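You operate a simulated robot arm through the tools that you are given. There is no shell and no other tool. Be economical: measure what you need, move in short steps, check, and stop when the job is done.

You are at the controls of a simulated robot arm. One attempt, no reset.

Task
Take the small plant and put it on the peg board end of the white cabinet's top. Open the narrow cupboard drawer, put the grey battery from the inside of the narrow cupboard drawer on the top of the narrow cupboard, then shut the drawer. Set the arm pad over the blue button to 5. Close the wide drawer. Open the pull-out shelf, take the round brush from the top of the pull-out shelf and leave it on top of the green vase and shut the shelf again. Put the green clock on the work table away on the lamp end of the white cabinet's top. The order is free. Set down upright: small plant, grey battery, green clock.

The check looks at the end state, three seconds after you hand in, the way a careful person would. Anything else that was tipped, shoved, dropped, spilled or broken makes it a failure.

Robot
A 5-joint arm with a three-finger gripper on a trunk, on a base that drives. Base frame: it is fixed to the floor where the robot stands at the start and does not move with it; the origin is under the middle of the robot, x ahead of it, y to its left, z up. Lengths are in cm, angles in degrees, forces in N, time in s.
With the tool pointing down near the work surface it reaches from about 30 to 38 cm from the robot's upright axis, wherever it stands. Its first joint turns from -166.0 to 166.0 degrees. Places, roughly: arm pad over the blue button [-70, -10, 70]; green clock [-275, -100, 75]; green vase (6x6x14 cm) [-260, 140, 80]; grey battery [50, -50, 75]; lamp end of the white cabinet's top [60, 110, 80]; narrow cupboard drawer [40, -50, 70]; peg board end of the white cabinet's top [60, 0, 80]; pull-out shelf [-80, -190, 30]; round brush (5x5x8 cm) [-60, -180, 40]; small plant (7x6x12 cm) [70, 0, 120]; top of the narrow cupboard [50, -50, 80]; wide drawer [-60, -170, 60]. The tool tilts only in the upright plane through the base axis and itself; it spins freely about its own axis. Payload 1.37 kg.
The tool frame sits at the grasp point between the pads (the TCP): z along the fingers, y along the line on which they close. The tips reach 1.6 cm beyond it. Largest opening 10.1 cm; the body of the gripper starts 8.2 cm behind the TCP.
Orientation is that of the tool frame in the base frame, as a unit quaternion [w, x, y, z]. With the fingers straight down and closing along the base's y, the tool's x points along the base's -x, its y along +y and its z along -z.

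Tools
- The arm moves only by the tool servo_tool. Its argument "steps" is a list that holds one entry, the list of rows, each a list of 7 numbers: the shift along the base's x, y, z in units of 40 mm (1.0 is 40 mm), then the turn, a rotation vector about the base's x, y, z in units of 4 degrees (1.0 is 4 degrees), then the finger opening in cm, from 0 to 10.1. In form: [[[x, y, z, wx, wy, wz, grip], ...]]. A call has 1 to 20 rows; each row shifts and turns the commanded pose from where the row before left it. A call with a number of a shift or a turn outside -1 to 1 is refused whole. Each row takes 0.2 s and may step no farther than 5 cm and 8.6 degrees from the row before; otherwise, or with a gripper value out of range, the whole call is refused. A pose out of reach is approached as far as the arm can. The call stops where the force on the tool passes 40 N (or 10 N more than at its start, if that is more) or the arm is blocked; 0.2 s more then pass. The fingers move at their own pace (about 4.5 cm/s each) and stop on an object; they squeeze with about 26 N. The grip force told is the motor's: it shows also when the fingers shut on nothing. Time passes only in rows, and 0.2 s behind the last, so rows that do not move let the fingers close. It gives the time, the measured TCP pose, the force on the tool (base axes), the opening and the grip force at its end, in the units of the frame above (readings bear some noise), with the torque about the TCP (base axes, N m) and any sound that the robot's microphone picked up, and new pictures: "show" is both (left out), scene, wrist or none.
- Cameras (640 x 400 px; columns grow to the right, rows downward): "scene" is now at [-4.16, 11.58, 155.01]; the picture's right is [-0.93, -0.36, -0.00], its down [-0.28, 0.72, -0.63] and it looks along [0.23, -0.59, -0.77] (base axes); focal length 214 px, centre (320, 200). "wrist" rides on the gripper at [7.2, 2, -10.4] in the tool frame; the picture's right is [-0.26, 0.96, 0.00], its down [-0.76, -0.21, -0.62] and it looks along [-0.60, -0.16, 0.78] (tool axes); focal length 265 px, centre (320, 200). There is no depth. A picture from a camera that has moved, and an enlarged one, comes with that camera's place and axes in the base frame and with its lens. The place of the scene camera against the robot may be out by one fixed shift of up to 1.8 cm in any direction.
- move_column(by): slides the trunk up (or, below 0, down) by that many cm; the arm and the scene camera ride with it, the base frame stays. It gives what a move gives, with no picture.
- base_move(legs): drives the robot by 1 to 6 legs, each [ahead, left, turn to the left] in cm, cm and degrees, along the robot's own axes; the way and the turn of a leg run together, so that a leg with both is an arc; at most 150 cm and 180 degrees a leg. The arm and the cameras ride along, it lands a little off, and it stops where it bumps. It gives what a move gives, and a new picture of the scene camera.
- aim_head(pan, tilt): turns the head with the scene camera to pan (to the left, within 155 degrees either way) and tilt (down, from -29 to 69), counted from straight ahead of the robot. It gives what a move gives, and a new picture of the scene camera.
- inspect(camera, box): a new picture of the part [left, top, right, bottom] of that camera's present view, enlarged. The clock stands still meanwhile.
- finish_job(): hands the job in; it is judged then, once.

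Work in short steps. Places have to be worked out from the pictures, the camera data and where the tool is seen: move nearer, look again, correct. Check each grasp and each placing, and mend what went wrong. You have 207 turns and 260 pictures in all, those below and enlarged ones among them. Open the gripper and draw the arm clear of the work before you hand the job in, unless the task says otherwise; then end with one line.

The tools are called after ">>>" as a command line: name --argument value ..., lists and objects as JSON in quotes. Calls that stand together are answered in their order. servo_tool: Moves the arm, as the interface text tells. Its arguments: {"type":"object","properties":{"steps":{"type":"array","items":{"type":"array","items":{"type":"array","items":{"type":"number"}}}},"show":{"type":"string","enum":["both","scene","wrist","none"]}},"required":["steps"]} The other tools are called the same way: move_column (by) slides the trunk up or down; base_move (legs) drives the base; aim_head (pan, tilt) turns the head that bears the scene camera; inspect (camera, box) takes an enlarged picture of a part of a camera's view; finish_job () hands the job in.

At the start:

```text
time_s: 0.0
ee_pos: [4.45, -35.1, 131.15]
orientation: [0.001, 0.0, 1.0, 0.0]
ft_force: [0.0, -0.5, -0.2]
ft_torque: [0.02, 0.0, 0.01]
grip_width: 10.1
grip_force: 0.0
trunk travel left (down, up): [-50.0, 9.0]
robot x, y, heading: [0.13, -0.27, 0.1]
head pan, tilt: [-68.9, 50.6]
```

scene: 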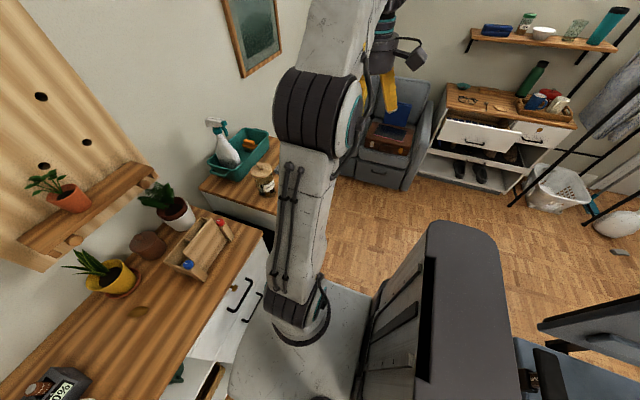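
wrist: 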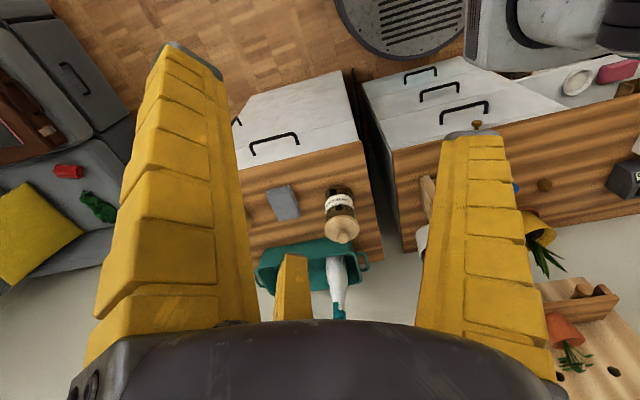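

I'll start by looking around with the head to locate the things.

>>> aim_head --pan 0 --tilt 35

>>> aim_head --pan 55 --tilt 40

>>> aim_head --pan 150 --tilt 30

>>> aim_head --pan -150 --tilt 30

>>> aim_head --pan -110 --tilt 30

```text
time_s: 1.4
ee_pos: [4.39, -35.15, 131.15]
orientation: [0.0, 0.0, 1.0, 0.0]
ft_force: [0.4, 0.2, -0.7]
ft_torque: [-0.05, 0.02, -0.01]
grip_width: 10.06
grip_force: 0.0
trunk travel left (down, up): [-50.0, 9.0]
robot x, y, heading: [0.17, -0.08, -0.1]
head pan, tilt: [0.0, 35.0]
camera scene: at [1.88, 18.7, 157.26], right [0.0, -1.0, 0.0], down [-0.57, 0.0, -0.82], along [0.82, 0.0, -0.57], focal length 214 px, centre (320, 200)
```

scene: 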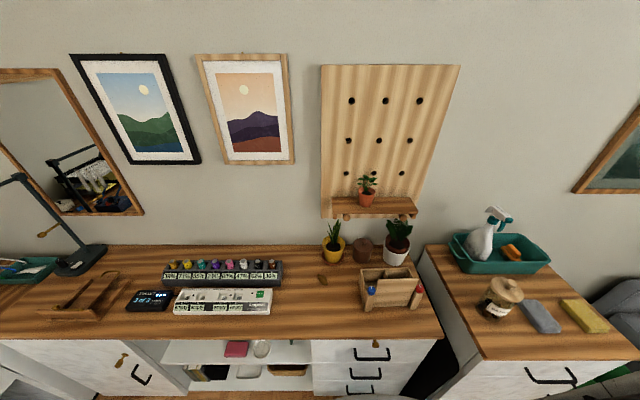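

```text
time_s: 2.6
ee_pos: [4.55, -35.21, 131.08]
orientation: [0.0, 0.0, 1.0, -0.001]
ft_force: [0.1, -0.3, -0.2]
ft_torque: [-0.03, 0.0, 0.01]
grip_width: 10.03
grip_force: 0.0
trunk travel left (down, up): [-50.0, 9.0]
robot x, y, heading: [0.25, 0.03, 0.2]
head pan, tilt: [55.0, 40.0]
camera scene: at [-2.04, 25.67, 156.51], right [0.82, -0.57, 0.0], down [-0.37, -0.53, -0.77], along [0.44, 0.63, -0.64], focal length 214 px, centre (320, 200)
```

scene: 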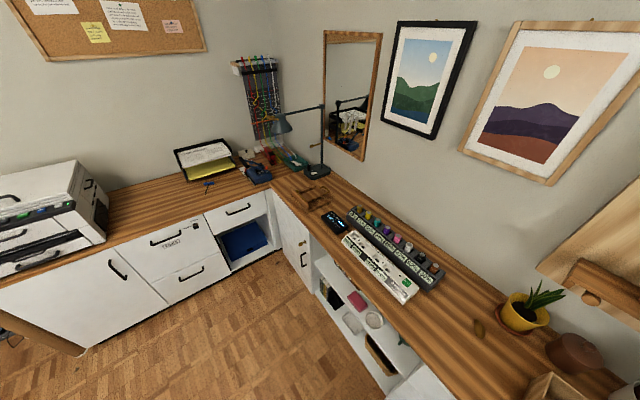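

```text
time_s: 4.3
ee_pos: [4.57, -35.14, 131.2]
orientation: [0.0, 0.0, 1.0, 0.0]
ft_force: [-0.8, -0.3, 0.2]
ft_torque: [-0.01, 0.02, -0.01]
grip_width: 10.06
grip_force: 0.0
trunk travel left (down, up): [-50.0, 9.0]
robot x, y, heading: [-0.22, -0.1, -0.1]
head pan, tilt: [150.0, 30.0]
camera scene: at [-14.75, 23.23, 158.04], right [0.5, 0.87, 0.0], down [0.43, -0.25, -0.87], along [-0.75, 0.43, -0.5], focal length 214 px, centre (320, 200)
```

scene: 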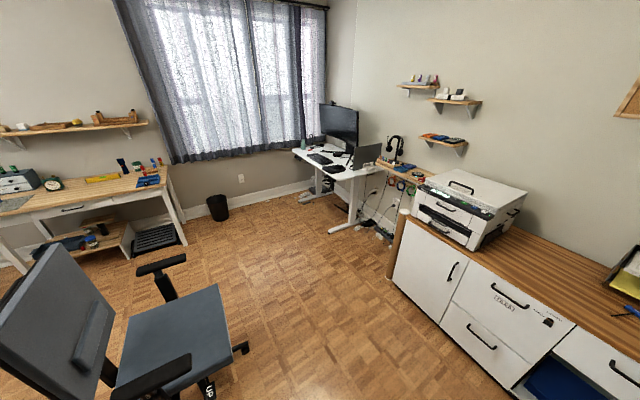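

```text
time_s: 8.4
ee_pos: [4.44, -35.2, 131.09]
orientation: [0.0, 0.001, 1.0, 0.0]
ft_force: [0.1, -0.2, -1.0]
ft_torque: [0.0, 0.01, -0.01]
grip_width: 10.05
grip_force: 0.0
trunk travel left (down, up): [-50.0, 9.0]
robot x, y, heading: [0.33, 0.02, 0.0]
head pan, tilt: [-150.0, 30.0]
camera scene: at [-14.75, 14.18, 158.04], right [-0.5, 0.87, 0.0], down [0.43, 0.25, -0.87], along [-0.75, -0.43, -0.5], focal length 214 px, centre (320, 200)
```

scene: 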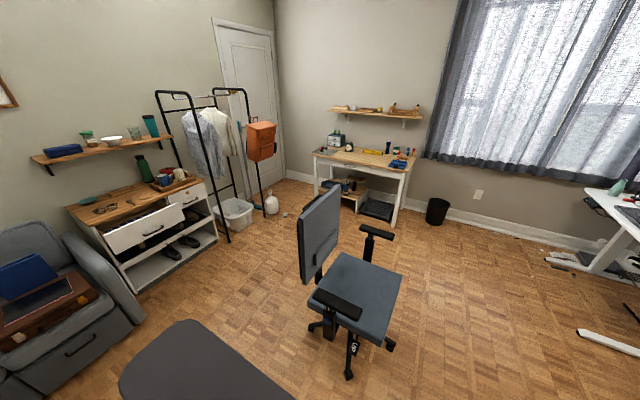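

```text
time_s: 9.5
ee_pos: [4.52, -35.17, 131.12]
orientation: [0.0, -0.001, 1.0, 0.001]
ft_force: [1.6, 0.0, 0.1]
ft_torque: [-0.01, 0.03, -0.03]
grip_width: 10.06
grip_force: 0.0
trunk travel left (down, up): [-50.0, 9.0]
robot x, y, heading: [0.06, 0.11, 0.0]
head pan, tilt: [-110.0, 30.0]
camera scene: at [-10.02, 10.21, 158.04], right [-0.94, 0.34, 0.0], down [0.17, 0.47, -0.87], along [-0.3, -0.81, -0.5], focal length 214 px, centre (320, 200)
```

scene: 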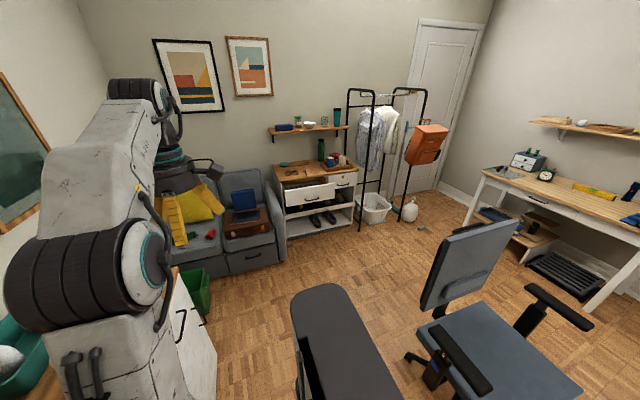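

Aim the head forward again and enlarge the plant, shelf, and narrow cupboard.

>>> aim_head --pan -15 --tilt 35

>>> inspect --camera "scene" --box '[180, 120, 400, 320]'

>>> inspect --camera "scene" --box '[320, 200, 560, 400]'

```text
time_s: 11.2
ee_pos: [4.44, -35.2, 131.11]
orientation: [0.001, 0.0, 1.0, 0.0]
ft_force: [-0.3, 0.2, 0.5]
ft_torque: [0.01, 0.03, 0.01]
grip_width: 10.04
grip_force: 0.0
trunk travel left (down, up): [-50.0, 9.0]
robot x, y, heading: [-0.02, -0.13, 0.1]
head pan, tilt: [-15.0, 35.0]
camera scene: at [1.58, 16.42, 157.26], right [-0.26, -0.97, 0.0], down [-0.55, 0.15, -0.82], along [0.79, -0.21, -0.57], focal length 214 px, centre (320, 200)
```

scene: 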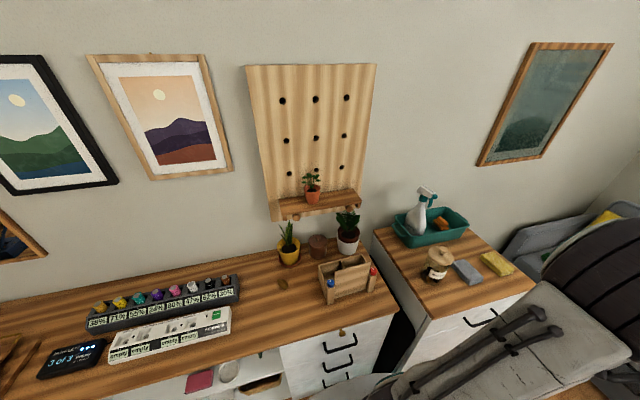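

```text
2.00 times, centred on (290, 220) of scene
camera zoom: at [1.58, 16.42, 157.26], right [-0.26, -0.97, 0.0], down [-0.55, 0.15, -0.82], along [0.79, -0.21, -0.57], focal length 429 px, centre (380, 160)
```

zoom: 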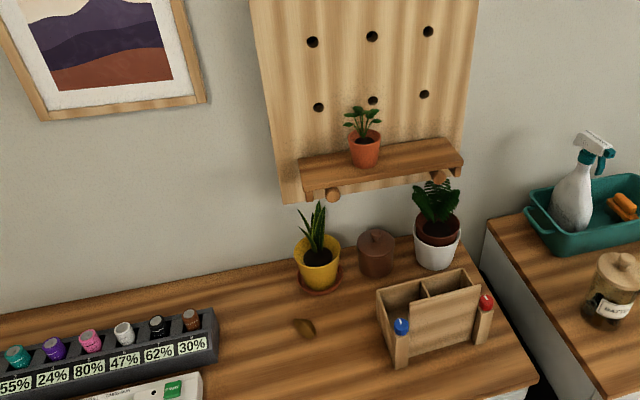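

```text
2.00 times, centred on (440, 300) of scene
camera zoom: at [1.58, 16.42, 157.26], right [-0.26, -0.97, 0.0], down [-0.55, 0.15, -0.82], along [0.79, -0.21, -0.57], focal length 429 px, centre (80, 0)
```

zoom: 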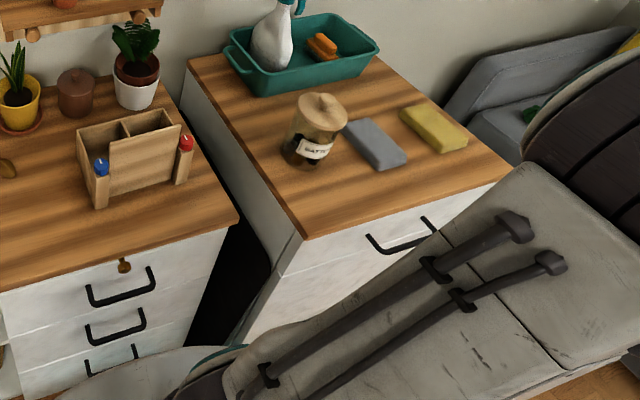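

Swing the arm around to the front (tool still down), well above everything.

>>> servo_tool --steps '[[[1.0, 0.17, 0, 0, 0, 0, 10], [0.89, 0.27, 0, 0, 0, 0, 10], [0.855, 0.36, 0, 0, 0, 0, 10], [0.81, 0.45, 0, 0, 0, 0, 10], [0.76, 0.535, 0, 0, 0, 0, 10], [0.7, 0.61, 0, 0, 0, 0, 10], [0.63, 0.68, 0, 0, 0, 0, 10], [0.56, 0.74, 0, 0, 0, 0, 10], [0.48, 0.795, 0, 0, 0, 0, 10], [0.395, 0.84, 0, 0, 0, 0, 10], [0.3, 0.88, 0, 0, 0, 0, 10], [0.21, 0.91, 0, 0, 0, 0, 10], [0.11, 0.92, 0, 0, 0, 0, 10], [0.02, 0.77, 0, 0, 0, 0, 10]]]' --show "none"

>>> servo_tool --steps '[[[0.3, 0, -0.2, 0, -1, 0, 10], [0.3, 0, -0.2, 0, -1, 0, 10], [0.3, 0, -0.2, 0, -1, 0, 10], [0.3, 0, -0.2, 0, -1, 0, 10], [0.3, 0, -0.2, 0, -1, 0, 10], [0.3, 0, -0.2, 0, -1, 0, 10], [0.3, 0, -0.2, 0, -1, 0, 10], [0.3, 0, -0.2, 0, -1, 0, 10], [0.3, 0, -0.2, 0, -1, 0, 10], [0.3, 0, -0.2, 0, -1, 0, 10], [0.3, 0, -0.2, 0, -1, 0, 10], [0, 0, -0.2, 0, -1, 0, 10]]]' --show "both"

```text
time_s: 14.2
ee_pos: [35.64, 0.68, 131.11]
orientation: [0.0, 0.001, 1.0, 0.0]
ft_force: [0.3, 0.5, -0.6]
ft_torque: [-0.03, 0.02, 0.04]
grip_width: 9.96
grip_force: 0.0
trunk travel left (down, up): [-50.0, 9.0]
robot x, y, heading: [0.1, -0.02, 0.1]
head pan, tilt: [-15.0, 35.0]
```

```text
time_s: 16.8
ee_pos: [48.52, 0.39, 121.61]
orientation: [0.408, -0.001, 0.913, 0.003]
ft_force: [-0.4, 0.0, 0.6]
ft_torque: [-0.01, -0.01, -0.01]
grip_width: 9.98
grip_force: 0.1
trunk travel left (down, up): [-50.0, 9.0]
robot x, y, heading: [-0.14, 0.17, 0.1]
head pan, tilt: [-15.0, 35.0]
camera scene: at [1.56, 16.43, 157.26], right [-0.26, -0.97, 0.0], down [-0.55, 0.15, -0.82], along [0.79, -0.21, -0.57], focal length 214 px, centre (320, 200)
camera wrist: at [36.1, 2.41, 123.29], right [0.17, 0.96, 0.2], down [0.04, -0.21, 0.98], along [0.98, -0.16, -0.08], focal length 265 px, centre (320, 200)
```

scene: 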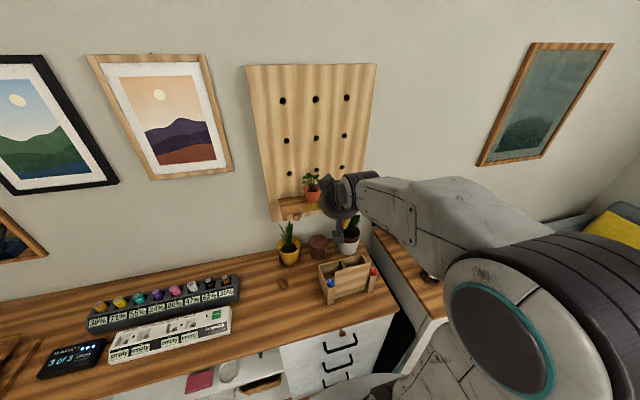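
wrist: 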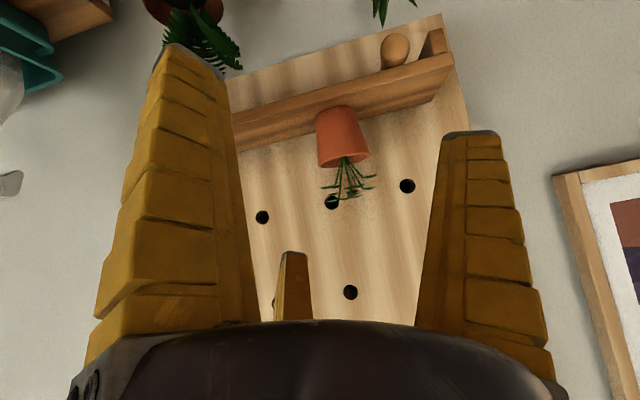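

The pot seems at about x 66, y 1.6, z 113. I move closer and lower, tilting flatter, to triangulate with the wrist camera.

>>> servo_tool --steps '[[[0.2, 0, -0.6, 0, -1, 0, 10], [0.2, 0, -0.6, 0, -1, 0, 10], [0.2, 0, -0.6, 0, -1, 0, 10], [0.2, 0, -0.6, 0, -1, 0, 10]]]' --show "wrist"

```text
time_s: 17.8
ee_pos: [51.81, 0.36, 111.91]
orientation: [0.53, -0.002, 0.848, 0.003]
ft_force: [1.2, 0.5, -0.4]
ft_torque: [-0.01, -0.02, 0.0]
grip_width: 10.0
grip_force: 0.0
trunk travel left (down, up): [-50.0, 9.0]
robot x, y, heading: [-0.29, -0.15, 0.0]
head pan, tilt: [-15.0, 35.0]
camera wrist: at [39.44, 2.33, 110.16], right [0.11, 0.96, 0.24], down [-0.23, -0.21, 0.95], along [0.97, -0.16, 0.19], focal length 265 px, centre (320, 200)
```

wrist: 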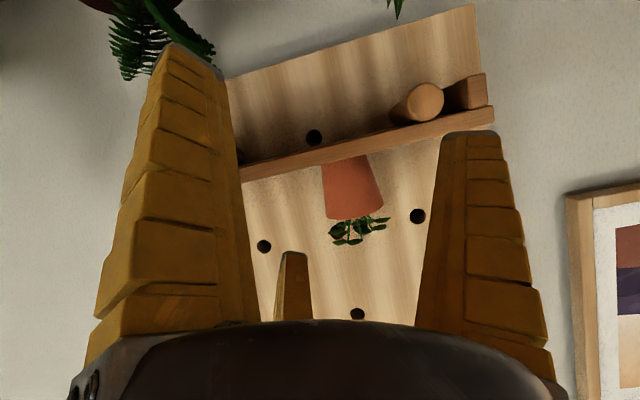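

The pot spans about z 111.5–117.5 with its front at x≈64, y≈1. Level the tool at z 115, then look before advancing.

>>> servo_tool --steps '[[[0.2, 0.04, 0.2, 0, -1, 0, 10], [0.2, 0.04, 0.2, 0, -1, 0, 10], [0.2, 0.04, 0.2, 0, -1, 0, 10], [0.1, 0.04, 0.1, 0, -1, 0, 10], [0.1, 0, 0.1, 0, -1, 0, 10]]]' --show "both"

```text
time_s: 19.0
ee_pos: [55.07, 0.31, 115.27]
orientation: [0.67, -0.002, 0.742, 0.002]
ft_force: [-0.2, 0.8, 0.8]
ft_torque: [0.0, 0.02, 0.02]
grip_width: 9.98
grip_force: 0.1
out of reach, approached as far as the arm can: row 1, 3
trunk travel left (down, up): [-50.0, 9.0]
robot x, y, heading: [0.03, 0.1, -0.1]
head pan, tilt: [-15.0, 35.0]
camera scene: at [1.62, 16.43, 157.26], right [-0.26, -0.97, 0.0], down [-0.55, 0.15, -0.82], along [0.79, -0.21, -0.57], focal length 214 px, centre (320, 200)
camera wrist: at [43.97, 2.29, 109.25], right [0.02, 0.96, 0.26], down [-0.54, -0.21, 0.82], along [0.84, -0.16, 0.51], focal length 265 px, centre (320, 200)
```

scene: 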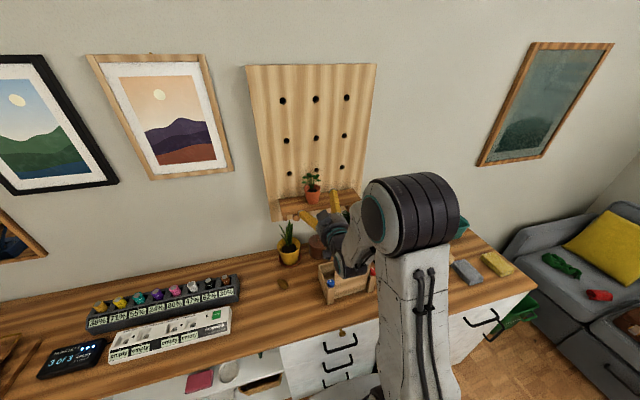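
wrist: 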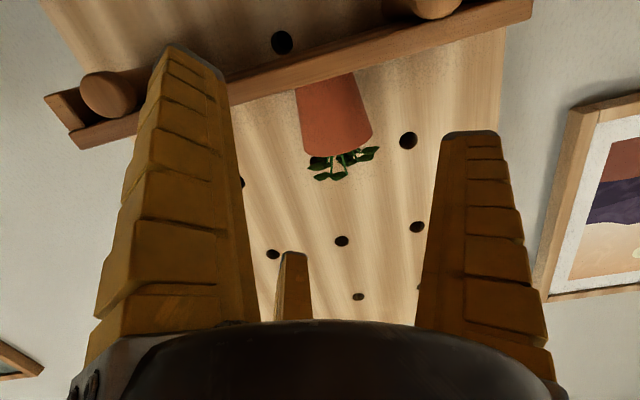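

The pot lies centred between the fingers. Advance with the arm in short steps.

>>> servo_tool --steps '[[[0.7, 0, 0, 0, 0, 0.1, 10], [0.7, 0, 0, 0, 0, 0, 10], [0.5, 0, 0, 0, 0, 0, 10]]]' --show "wrist"

```text
time_s: 19.8
ee_pos: [62.6, 0.49, 115.01]
orientation: [0.668, -0.002, 0.744, 0.002]
ft_force: [-1.5, 0.4, -2.4]
ft_torque: [0.07, 0.01, -0.01]
grip_width: 10.09
grip_force: 0.7
trunk travel left (down, up): [-50.0, 9.0]
robot x, y, heading: [-0.27, -0.18, -0.1]
head pan, tilt: [-15.0, 35.0]
camera wrist: at [51.56, 2.42, 109.11], right [0.02, 0.96, 0.26], down [-0.53, -0.21, 0.82], along [0.84, -0.16, 0.51], focal length 265 px, centre (320, 200)
```

wrist: 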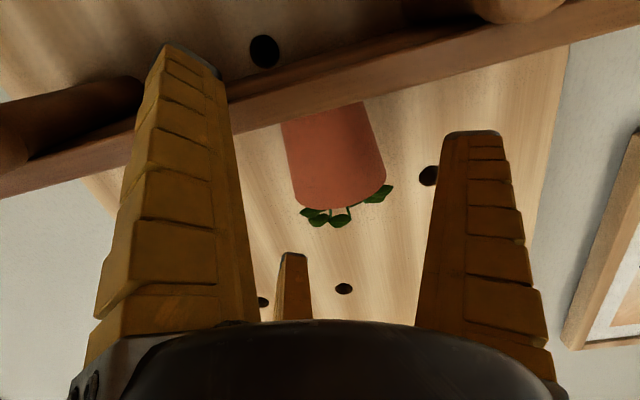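

Rim at z≈117.3, consistent. Advance ~4.5 cm to pot centre and close.

>>> servo_tool --steps '[[[0.6, 0.05, 0, 0, 0, 0.1, 10], [0.5, 0.05, 0, 0, 0, 0.1, 10], [0, 0, 0, 0, 0, 0, 5], [0, 0, 0, 0, 0, 0, 5], [0, 0, 0, 0, 0, 0, 5], [0, 0, 0, 0, 0, 0, 5]]]' --show "both"

```text
time_s: 21.2
ee_pos: [66.97, 0.95, 115.11]
orientation: [0.669, -0.006, 0.743, 0.006]
ft_force: [-6.1, -2.4, -5.3]
ft_torque: [0.25, 0.22, -0.41]
grip_width: 8.26
grip_force: 21.6
trunk travel left (down, up): [-50.0, 9.0]
robot x, y, heading: [0.01, -0.15, 0.1]
head pan, tilt: [-15.0, 35.0]
camera scene: at [1.57, 16.42, 157.26], right [-0.26, -0.97, 0.0], down [-0.55, 0.15, -0.82], along [0.79, -0.21, -0.57], focal length 214 px, centre (320, 200)
camera wrist: at [55.94, 2.86, 109.17], right [0.01, 0.96, 0.26], down [-0.53, -0.22, 0.82], along [0.85, -0.15, 0.51], focal length 265 px, centre (320, 200)
```

scene: 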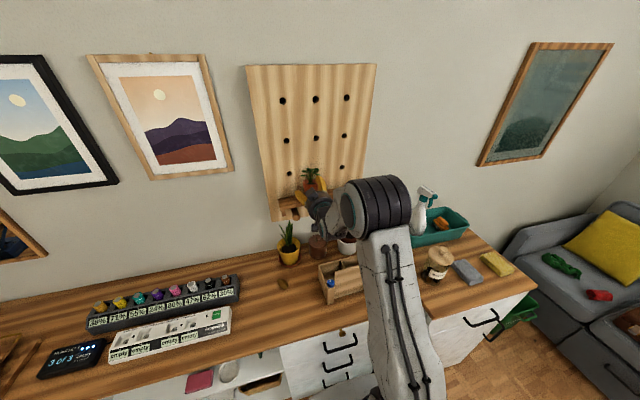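
wrist: 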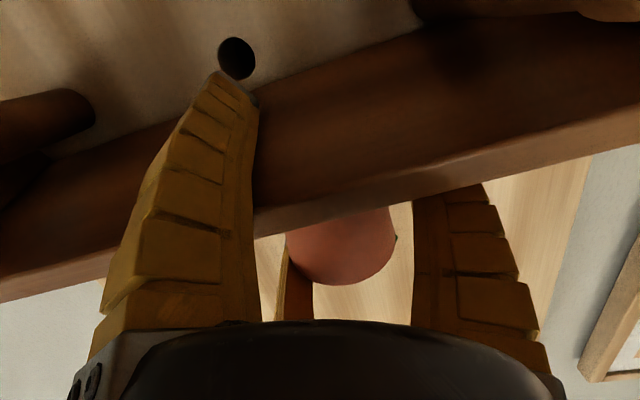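

The opening stopped at 8.3, wider than expected for the pot; I inspect closely before anything else.

>>> inspect --camera "scene" --box '[270, 150, 370, 250]'

>>> inspect --camera "wrist" --box '[180, 50, 520, 330]'

```text
4.00 times, centred on (320, 200) of scene
camera zoom: at [1.57, 16.42, 157.26], right [-0.26, -0.97, 0.0], down [-0.55, 0.15, -0.82], along [0.79, -0.21, -0.57], focal length 858 px, centre (320, 200)
```

zoom: 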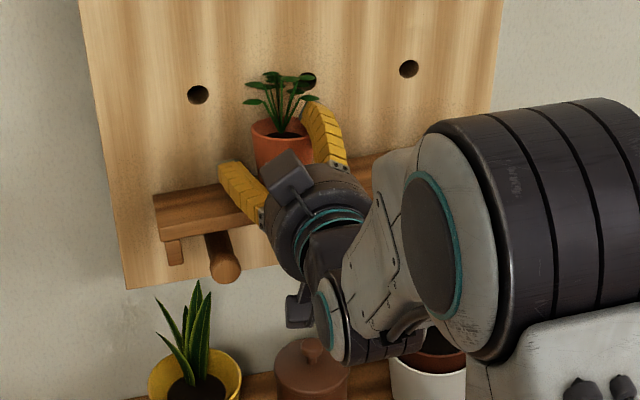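

```text
1.43 times, centred on (350, 190) of wrist
camera zoom: at [55.94, 2.86, 109.17], right [0.01, 0.96, 0.26], down [-0.53, -0.22, 0.82], along [0.85, -0.15, 0.51], focal length 379 px, centre (277, 214)
```

zoom: 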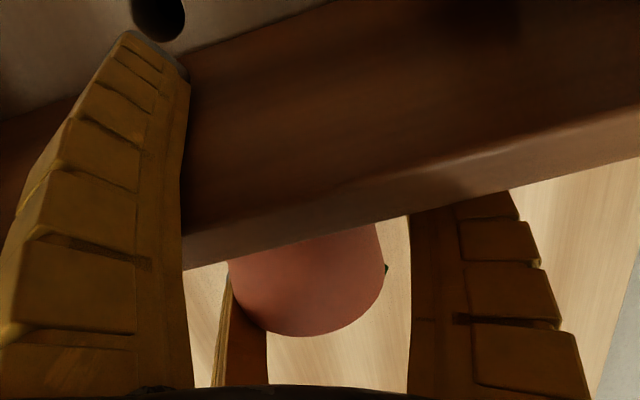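

The wrist view suggests the gripper has three visible fingers, one under the shelf. I open, back out straight, then close in free air to learn the finger geometry.

>>> servo_tool --steps '[[[0, 0, 0, 0, 0, 0, 10.1], [0, 0, 0, 0, 0, 0, 10.1], [0, 0, 0, 0, 0, 0, 10.1], [-0.6, 0, 0, 0, 0, 0, 10.1], [-0.8, 0, 0, 0, 0, 0, 10.1], [-0.8, 0, 0, 0, 0, 0, 10.1], [-0.8, 0, 0, 0, 0, 0, 10.1]]]' --show "both"

>>> servo_tool --steps '[[[0, 0, 0, 0, 0, 0, 3], [0, 0, 0, 0, 0, 0, 3], [0, 0, 0, 0, 0, 0, 3], [0, 0, 0, 0, 0, 0, 3], [0, 0, 0, 0, 0, 0, 3]]]' --show "both"

>>> inspect --camera "scene" --box '[270, 150, 370, 250]'

```text
time_s: 22.8
ee_pos: [54.91, 0.91, 115.15]
orientation: [0.668, -0.009, 0.744, 0.008]
ft_force: [-1.7, -1.6, -0.9]
ft_torque: [0.03, 0.06, -0.03]
grip_width: 10.12
grip_force: 0.0
trunk travel left (down, up): [-50.0, 9.0]
robot x, y, heading: [-0.16, 0.24, -0.2]
head pan, tilt: [-15.0, 35.0]
camera scene: at [1.54, 16.43, 157.26], right [-0.26, -0.97, 0.0], down [-0.55, 0.15, -0.82], along [0.79, -0.21, -0.57], focal length 214 px, centre (320, 200)
camera wrist: at [43.96, 2.83, 109.22], right [0.01, 0.96, 0.26], down [-0.53, -0.22, 0.82], along [0.85, -0.15, 0.51], focal length 265 px, centre (320, 200)
```

scene: 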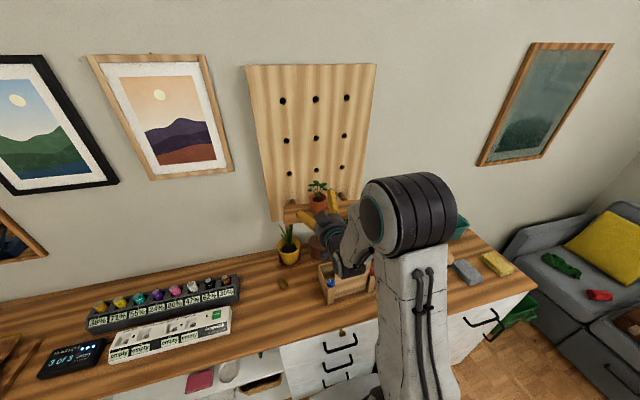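
wrist: 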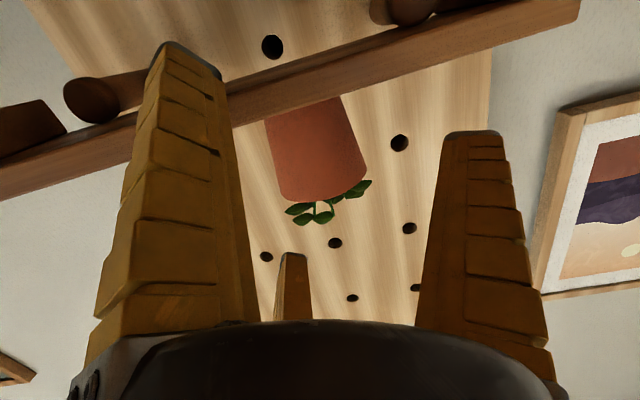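

```text
time_s: 24.0
ee_pos: [55.18, 1.03, 115.12]
orientation: [0.669, -0.007, 0.743, 0.006]
ft_force: [-0.3, 0.2, 0.9]
ft_torque: [-0.02, 0.0, 0.02]
grip_width: 3.48
grip_force: 3.1
trunk travel left (down, up): [-50.0, 9.0]
robot x, y, heading: [0.08, -0.08, -0.0]
head pan, tilt: [-15.0, 35.0]
camera scene: at [1.59, 16.44, 157.26], right [-0.26, -0.97, 0.0], down [-0.55, 0.15, -0.82], along [0.79, -0.21, -0.57], focal length 214 px, centre (320, 200)
camera wrist: at [44.05, 2.84, 109.21], right [0.01, 0.96, 0.26], down [-0.53, -0.22, 0.82], along [0.85, -0.15, 0.51], focal length 265 px, centre (320, 200)
```

scene: 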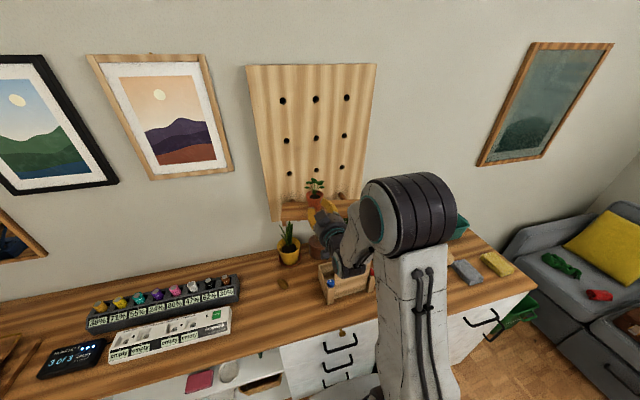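
wrist: 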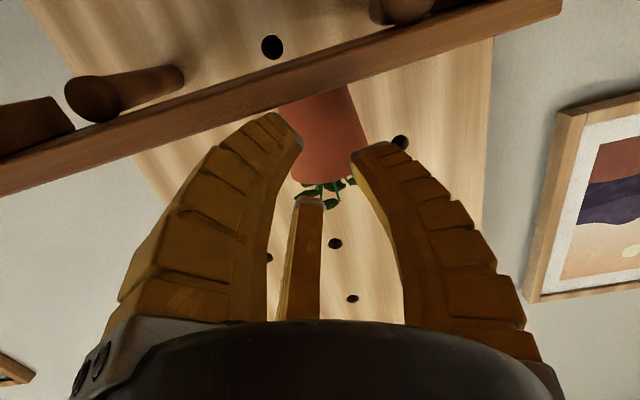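

```text
4.00 times, centred on (320, 200) of scene
camera zoom: at [1.59, 16.44, 157.26], right [-0.26, -0.97, 0.0], down [-0.55, 0.15, -0.82], along [0.79, -0.21, -0.57], focal length 858 px, centre (320, 200)
```

zoom: 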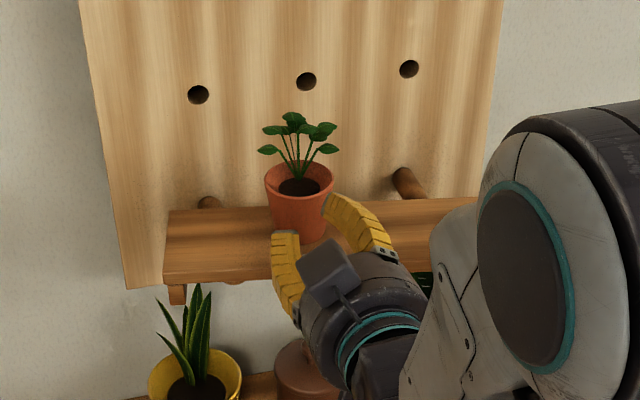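

It's a three-finger concentric gripper (fingers every 120°), and backing out pulled the loose shelf plank and plant a few cm forward. I'll open, lift the arm clear, and look carefully, including downwards for base clearance.

>>> servo_tool --steps '[[[-0.8, 0, 0.2, 0, 0, 0, 10.1], [-0.7, 0, 0.6, 0, 1, 0, 10.1], [-0.7, 0, 0.6, 0, 1, 0, 10.1], [-0.5, 0, 0.7, 0, 1, 0, 10.1], [-0.5, 0, 0.7, 0, 1, 0, 10.1], [-0.3, 0, 0.7, 0, 1, 0, 10.1], [0, 0, 0.5, 0, 1, 0, 10.1], [0, 0, 0.5, 0, 1, 0, 10.1]]]' --show "wrist"

>>> inspect --camera "scene" --box '[180, 120, 400, 320]'

>>> inspect --camera "scene" --box '[260, 150, 380, 230]'

>>> aim_head --pan 0 --tilt 69

```text
time_s: 25.8
ee_pos: [42.49, 1.06, 133.71]
orientation: [0.469, -0.007, 0.883, 0.01]
ft_force: [0.4, -0.5, 0.8]
ft_torque: [0.02, -0.01, -0.02]
grip_width: 10.06
grip_force: 0.0
out of reach, approached as far as the arm can: row 1, 2
trunk travel left (down, up): [-50.0, 9.0]
robot x, y, heading: [-0.59, -0.23, -0.1]
head pan, tilt: [-15.0, 35.0]
camera wrist: at [29.83, 2.82, 133.72], right [0.13, 0.96, 0.23], down [-0.09, -0.22, 0.97], along [0.99, -0.14, 0.06], focal length 265 px, centre (320, 200)
```

wrist: 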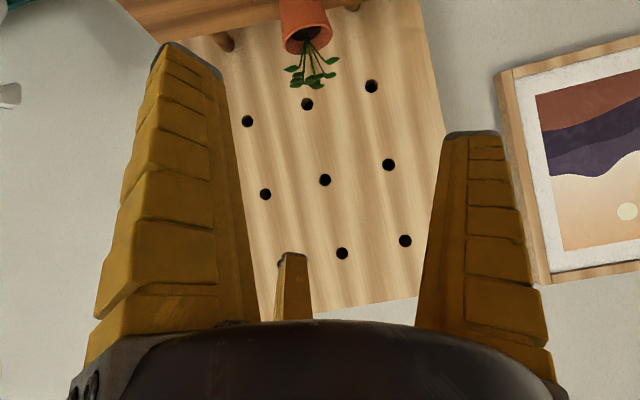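

```text
2.00 times, centred on (290, 220) of scene
camera zoom: at [1.61, 16.44, 157.26], right [-0.26, -0.97, 0.0], down [-0.55, 0.15, -0.82], along [0.79, -0.21, -0.57], focal length 429 px, centre (380, 160)
```

zoom: 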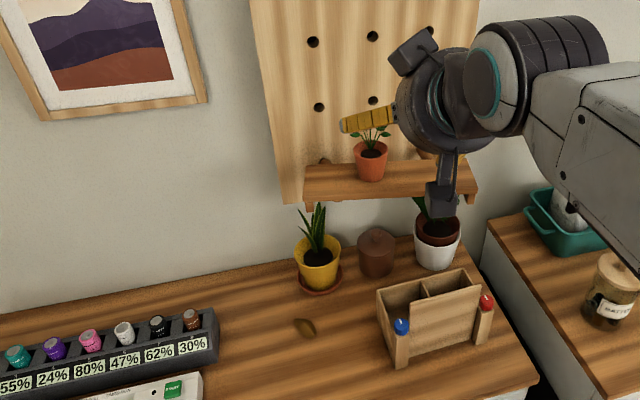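

```text
5.00 times, centred on (320, 190) of scene
camera zoom: at [1.61, 16.44, 157.26], right [-0.26, -0.97, 0.0], down [-0.55, 0.15, -0.82], along [0.79, -0.21, -0.57], focal length 1072 px, centre (320, 250)
```

zoom: 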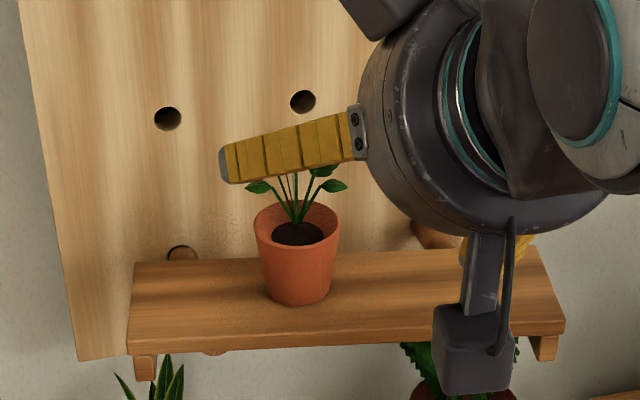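

```text
time_s: 26.8
ee_pos: [42.43, 1.03, 133.63]
orientation: [0.47, -0.006, 0.883, 0.009]
ft_force: [-0.4, 0.5, -0.4]
ft_torque: [0.0, 0.0, -0.04]
grip_width: 10.06
grip_force: 0.2
trunk travel left (down, up): [-50.0, 9.0]
robot x, y, heading: [-0.05, -0.1, -0.2]
head pan, tilt: [0.0, 68.8]
camera scene: at [-1.32, 18.71, 152.9], right [0.0, -1.0, 0.0], down [-0.93, 0.0, -0.36], along [0.36, 0.0, -0.93], focal length 214 px, centre (320, 200)
```

scene: 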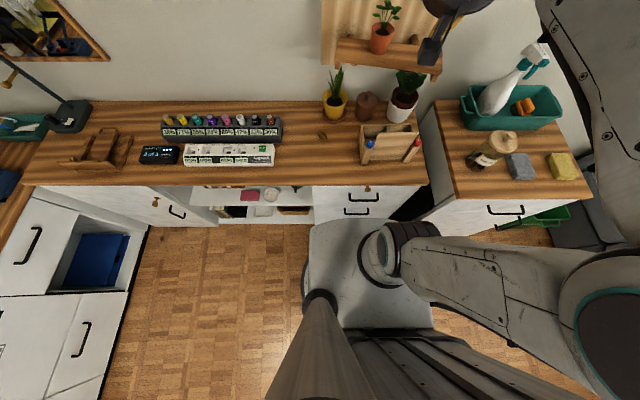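

Shelf was dragged ~6.5 cm; pot now centred near (60.5, 0.9), rim at z≈117.5. I drive 4 cm forward, then tilt to ~65° down and hold in front-above of the pot.

>>> base_move --legs '[[4, 0, 0]]'

>>> aim_head --pan -15 --tilt 35

>>> servo_tool --steps '[[[0.1, 0, 0, 0, 1, 0, 10.1], [0.1, 0, 0, 0, 1, 0, 10.1], [0.1, 0, 0, 0, 1, 0, 10.1], [0.1, 0, 0, 0, 1, 0, 10.1], [0.1, 0, 0, 0, 1, 0, 10.1], [0.1, 0, 0, 0, 1, 0, 10.1], [0.1, 0, 0, 0, 0, 0, 10.1], [0.3, 0, -0.1, 0, 0, 0, 10.1], [0.3, 0, -0.1, 0, 0, 0, 10.1], [0.3, 0, -0.1, 0, 0, 0, 10.1]]]' --show "both"

```text
time_s: 27.7
ee_pos: [46.66, 0.98, 133.65]
orientation: [0.468, -0.005, 0.883, 0.009]
ft_force: [1.0, -0.2, -0.7]
ft_torque: [-0.01, 0.0, -0.01]
grip_width: 10.06
grip_force: 0.0
trunk travel left (down, up): [-50.0, 9.0]
robot x, y, heading: [3.68, 0.13, 0.2]
head pan, tilt: [0.0, 68.8]
camera scene: at [2.88, 18.71, 152.89], right [0.0, -1.0, 0.0], down [-0.93, 0.0, -0.36], along [0.36, 0.0, -0.93], focal length 214 px, centre (320, 200)
```

scene: 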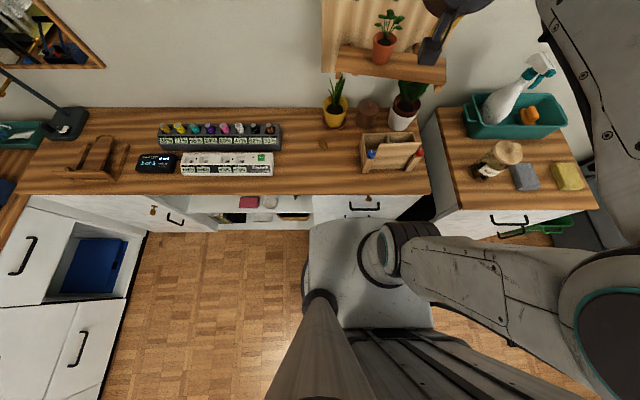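

```text
time_s: 28.7
ee_pos: [46.52, 0.98, 133.71]
orientation: [0.469, -0.005, 0.883, 0.008]
ft_force: [-0.2, 1.1, -0.2]
ft_torque: [-0.01, 0.0, -0.01]
grip_width: 10.06
grip_force: 0.1
trunk travel left (down, up): [-50.0, 9.0]
robot x, y, heading: [3.93, -0.08, 0.1]
head pan, tilt: [-15.0, 35.0]
camera scene: at [5.63, 16.44, 157.25], right [-0.26, -0.97, 0.0], down [-0.55, 0.15, -0.82], along [0.79, -0.21, -0.57], focal length 214 px, centre (320, 200)
```

scene: 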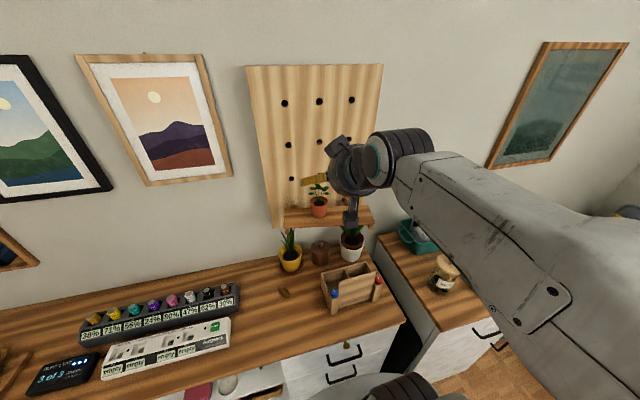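

```text
time_s: 30.9
ee_pos: [52.85, 1.15, 132.43]
orientation: [0.276, -0.003, 0.961, 0.007]
ft_force: [0.1, 0.0, 0.8]
ft_torque: [0.0, 0.0, 0.02]
grip_width: 10.04
grip_force: 0.0
trunk travel left (down, up): [-50.0, 9.0]
robot x, y, heading: [4.15, -0.03, -0.2]
head pan, tilt: [-15.0, 35.0]
camera scene: at [5.68, 16.44, 157.26], right [-0.26, -0.97, 0.0], down [-0.55, 0.15, -0.82], along [0.79, -0.21, -0.57], focal length 214 px, centre (320, 200)
camera wrist: at [41.42, 3.0, 137.59], right [0.22, 0.96, 0.15], down [0.32, -0.21, 0.92], along [0.92, -0.15, -0.35], focal length 265 px, centre (320, 200)
```

scene: 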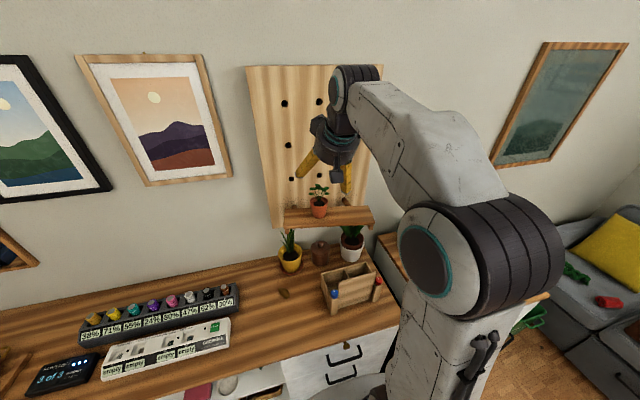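
wrist: 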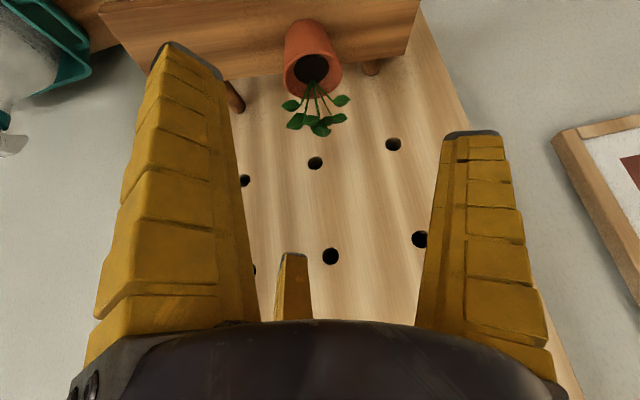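

Rim centre measured at (60.3, 1.1, 117.4). I tilt 8° more and descend most of the way along the tool axis.

>>> servo_tool --steps '[[[0.4, 0, -0.7, 0, 1, 0, 10.1], [0.4, 0, -0.7, 0, 1, 0, 10.1], [0.4, 0, -0.8, 0, 0, 0, 10.1], [0.4, 0, -0.8, 0, 0, 0, 10.1]]]' --show "both"

>>> inspect --camera "scene" --box '[260, 130, 400, 250]'

```text
time_s: 31.9
ee_pos: [59.62, 1.54, 120.26]
orientation: [0.208, -0.002, 0.978, 0.006]
ft_force: [-0.2, 0.8, 0.5]
ft_torque: [-0.03, 0.04, 0.03]
grip_width: 10.06
grip_force: 0.0
out of reach, approached as far as the arm can: row 3
trunk travel left (down, up): [-50.0, 9.0]
robot x, y, heading: [3.94, 0.12, -0.2]
head pan, tilt: [-15.0, 35.0]
camera scene: at [5.72, 16.44, 157.26], right [-0.26, -0.97, 0.0], down [-0.55, 0.15, -0.82], along [0.79, -0.21, -0.57], focal length 214 px, centre (320, 200)
camera wrist: at [48.83, 3.45, 127.05], right [0.23, 0.96, 0.12], down [0.44, -0.21, 0.87], along [0.87, -0.15, -0.47], focal length 265 px, centre (320, 200)
```

scene: 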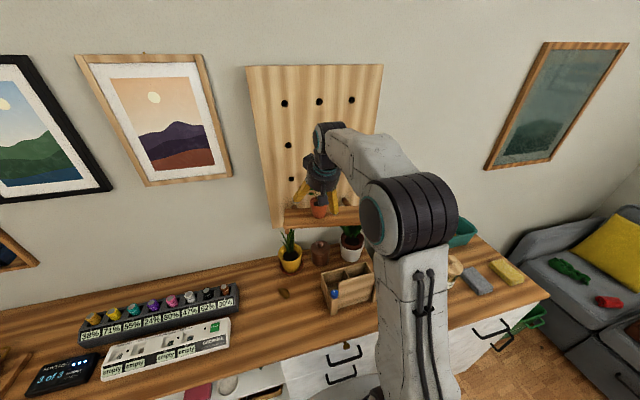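
wrist: 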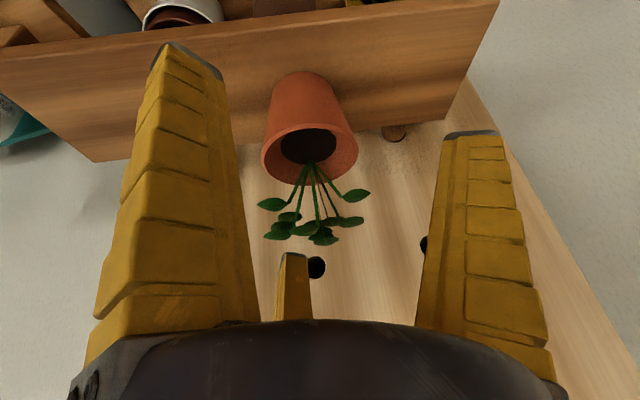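

```text
3.33 times, centred on (330, 190) of scene
camera zoom: at [5.72, 16.44, 157.26], right [-0.26, -0.97, 0.0], down [-0.55, 0.15, -0.82], along [0.79, -0.21, -0.57], focal length 715 px, centre (287, 233)
```

zoom: 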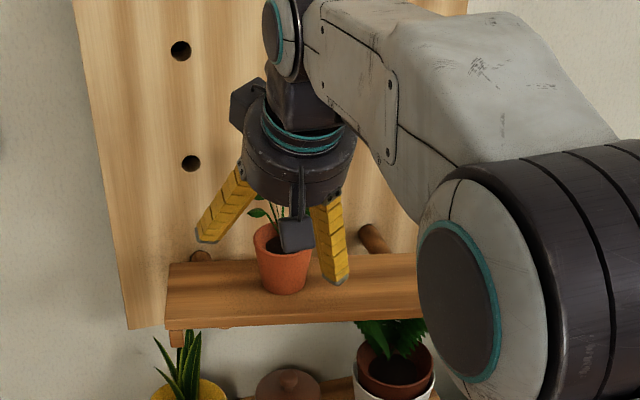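

Good alignment; descend the last 3.2 cm and close gently.

>>> servo_tool --steps '[[[0.17, -0.03, -0.4, 0, 0, 0, 10.1], [0.17, -0.03, -0.4, 0, 0, 0, 10.1], [0, 0, 0, 0, 0, 0, 8], [0, 0, 0, 0, 0, 0, 7], [0, 0, 0, 0, 0, 0, 5.5], [0, 0, 0, 0, 0, 0, 5], [0, 0, 0, 0, 0, 0, 5]]]' --show "wrist"

>>> inspect --camera "scene" --box '[260, 130, 400, 250]'

```text
time_s: 33.5
ee_pos: [60.71, 1.42, 117.2]
orientation: [0.208, -0.002, 0.978, 0.005]
ft_force: [-0.1, -0.4, 0.9]
ft_torque: [0.08, 0.05, 0.01]
grip_width: 6.28
grip_force: 26.1
out of reach, approached as far as the arm can: row 2
trunk travel left (down, up): [-50.0, 9.0]
robot x, y, heading: [4.2, -0.13, 0.0]
head pan, tilt: [-15.0, 35.0]
camera wrist: at [49.94, 3.38, 124.04], right [0.23, 0.96, 0.12], down [0.44, -0.21, 0.87], along [0.87, -0.15, -0.47], focal length 265 px, centre (320, 200)
```

wrist: 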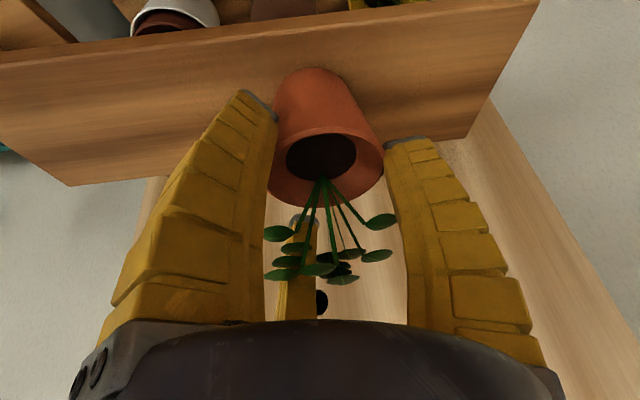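

```text
3.33 times, centred on (330, 190) of scene
camera zoom: at [5.63, 16.43, 157.26], right [-0.26, -0.97, 0.0], down [-0.55, 0.15, -0.82], along [0.79, -0.21, -0.57], focal length 715 px, centre (287, 233)
```

zoom: 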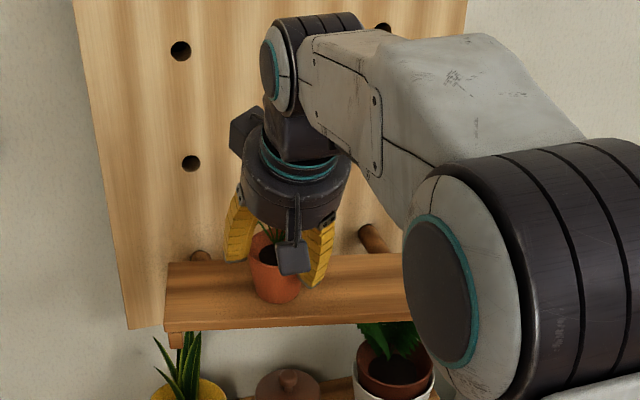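

Gripped at 6.3 cm with full force. Lift 3 cm and check.

>>> servo_tool --steps '[[[0, 0, 0.25, 0, 0, 0, 5], [0, 0, 0.5, 0, 0, 0, 5], [-0.2, 0, 0.7, 0, 0, 0, 5]]]' --show "wrist"

>>> inspect --camera "scene" --box '[260, 130, 400, 250]'

```text
time_s: 34.3
ee_pos: [59.88, 1.48, 123.09]
orientation: [0.208, -0.002, 0.978, 0.005]
ft_force: [0.6, -0.6, -0.6]
ft_torque: [0.04, 0.02, 0.01]
grip_width: 6.23
grip_force: 26.2
trunk travel left (down, up): [-50.0, 9.0]
robot x, y, heading: [3.99, -0.03, -0.0]
head pan, tilt: [-15.0, 35.0]
camera wrist: at [49.26, 3.4, 129.83], right [0.23, 0.96, 0.12], down [0.44, -0.21, 0.87], along [0.87, -0.15, -0.47], focal length 265 px, centre (320, 200)
```

wrist: 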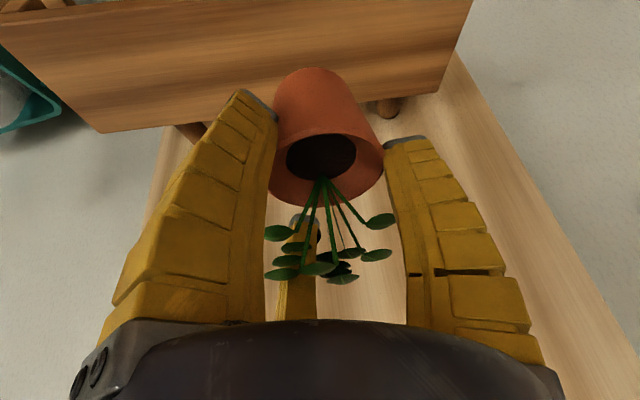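

```text
3.33 times, centred on (330, 190) of scene
camera zoom: at [5.6, 16.44, 157.26], right [-0.26, -0.97, 0.0], down [-0.55, 0.15, -0.82], along [0.79, -0.21, -0.57], focal length 715 px, centre (287, 233)
```

zoom: 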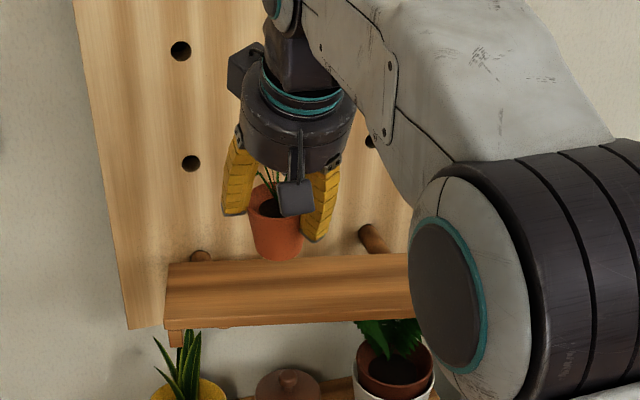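

The plant is held firmly. Retract the arm to x≈44, then drive 11 cm left to be over the free area between the organiser and the button panels.

>>> servo_tool --steps '[[[-0.5, 0, 0.5, 0, 0, 0, 5], [-0.8, 0, 0.4, 0, 0, 0, 5], [-0.9, 0, 0, 0, 0, 0, 5], [-0.9, 0, 0, 0, 0, 0, 5], [-0.8, 0, 0, 0, 0, 0, 5]]]' --show "none"

>>> base_move --legs '[[0, 11, 0]]'

```text
time_s: 35.5
ee_pos: [44.19, 1.52, 126.61]
orientation: [0.208, -0.003, 0.978, 0.009]
ft_force: [0.1, -0.3, -1.6]
ft_torque: [0.02, 0.0, 0.01]
grip_width: 6.23
grip_force: 26.4
trunk travel left (down, up): [-50.0, 9.0]
robot x, y, heading: [3.95, -0.58, -0.0]
head pan, tilt: [-15.0, 35.0]
```

```text
time_s: 36.7
ee_pos: [44.35, 12.87, 126.48]
orientation: [0.209, -0.003, 0.978, 0.008]
ft_force: [-0.7, 0.6, -1.6]
ft_torque: [-0.05, -0.01, -0.01]
grip_width: 6.22
grip_force: 25.7
trunk travel left (down, up): [-50.0, 9.0]
robot x, y, heading: [3.83, 11.18, -0.3]
head pan, tilt: [-15.0, 35.0]
camera scene: at [5.67, 27.79, 157.24], right [-0.26, -0.97, 0.0], down [-0.55, 0.15, -0.82], along [0.79, -0.21, -0.57], focal length 214 px, centre (320, 200)
```

scene: 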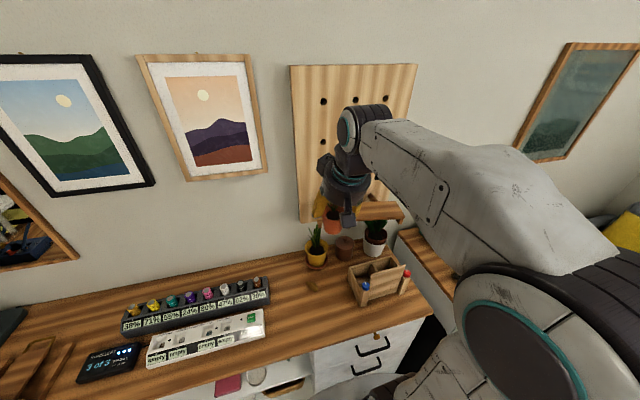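

Now over the free area. Lower the column 30 cm and look at the pot bottom versus the surface.

>>> move_column --by -30

>>> servo_tool --steps '[[[0, 0, 0, 0, 0, 0, 5]]]' --show "both"

```text
time_s: 39.7
ee_pos: [44.26, 12.68, 96.5]
orientation: [0.207, -0.002, 0.978, 0.008]
ft_force: [0.2, 1.0, -1.4]
ft_torque: [0.02, 0.02, -0.01]
grip_width: 6.18
grip_force: 26.4
trunk travel left (down, up): [-20.0, 39.0]
robot x, y, heading: [4.0, 11.19, -0.1]
head pan, tilt: [-15.0, 35.0]
```

```text
time_s: 40.1
ee_pos: [44.27, 12.78, 96.52]
orientation: [0.208, -0.003, 0.978, 0.009]
ft_force: [0.0, -0.4, -1.2]
ft_torque: [0.0, 0.01, -0.01]
grip_width: 6.19
grip_force: 26.1
trunk travel left (down, up): [-20.0, 39.0]
robot x, y, heading: [4.13, 11.3, -0.1]
head pan, tilt: [-15.0, 35.0]
camera scene: at [5.67, 27.63, 127.26], right [-0.26, -0.97, 0.0], down [-0.55, 0.15, -0.82], along [0.79, -0.21, -0.57], focal length 214 px, centre (320, 200)
camera wrist: at [33.56, 14.55, 103.3], right [0.23, 0.96, 0.12], down [0.44, -0.22, 0.87], along [0.87, -0.15, -0.48], focal length 265 px, centre (320, 200)
```

scene: 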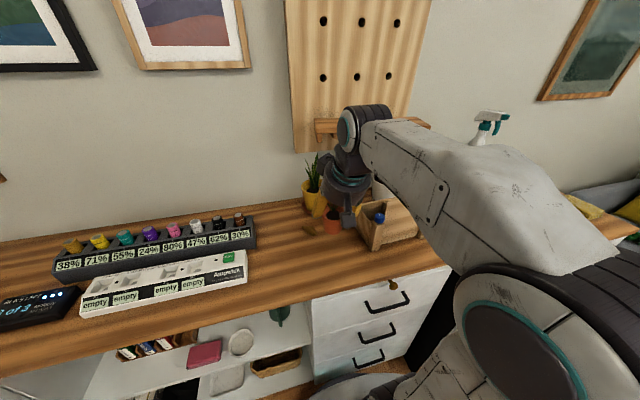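
wrist: 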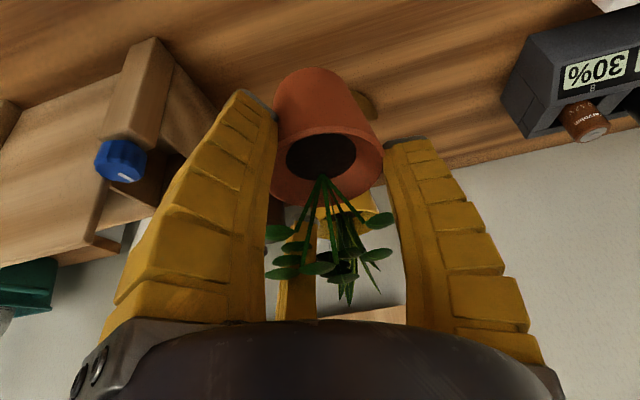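

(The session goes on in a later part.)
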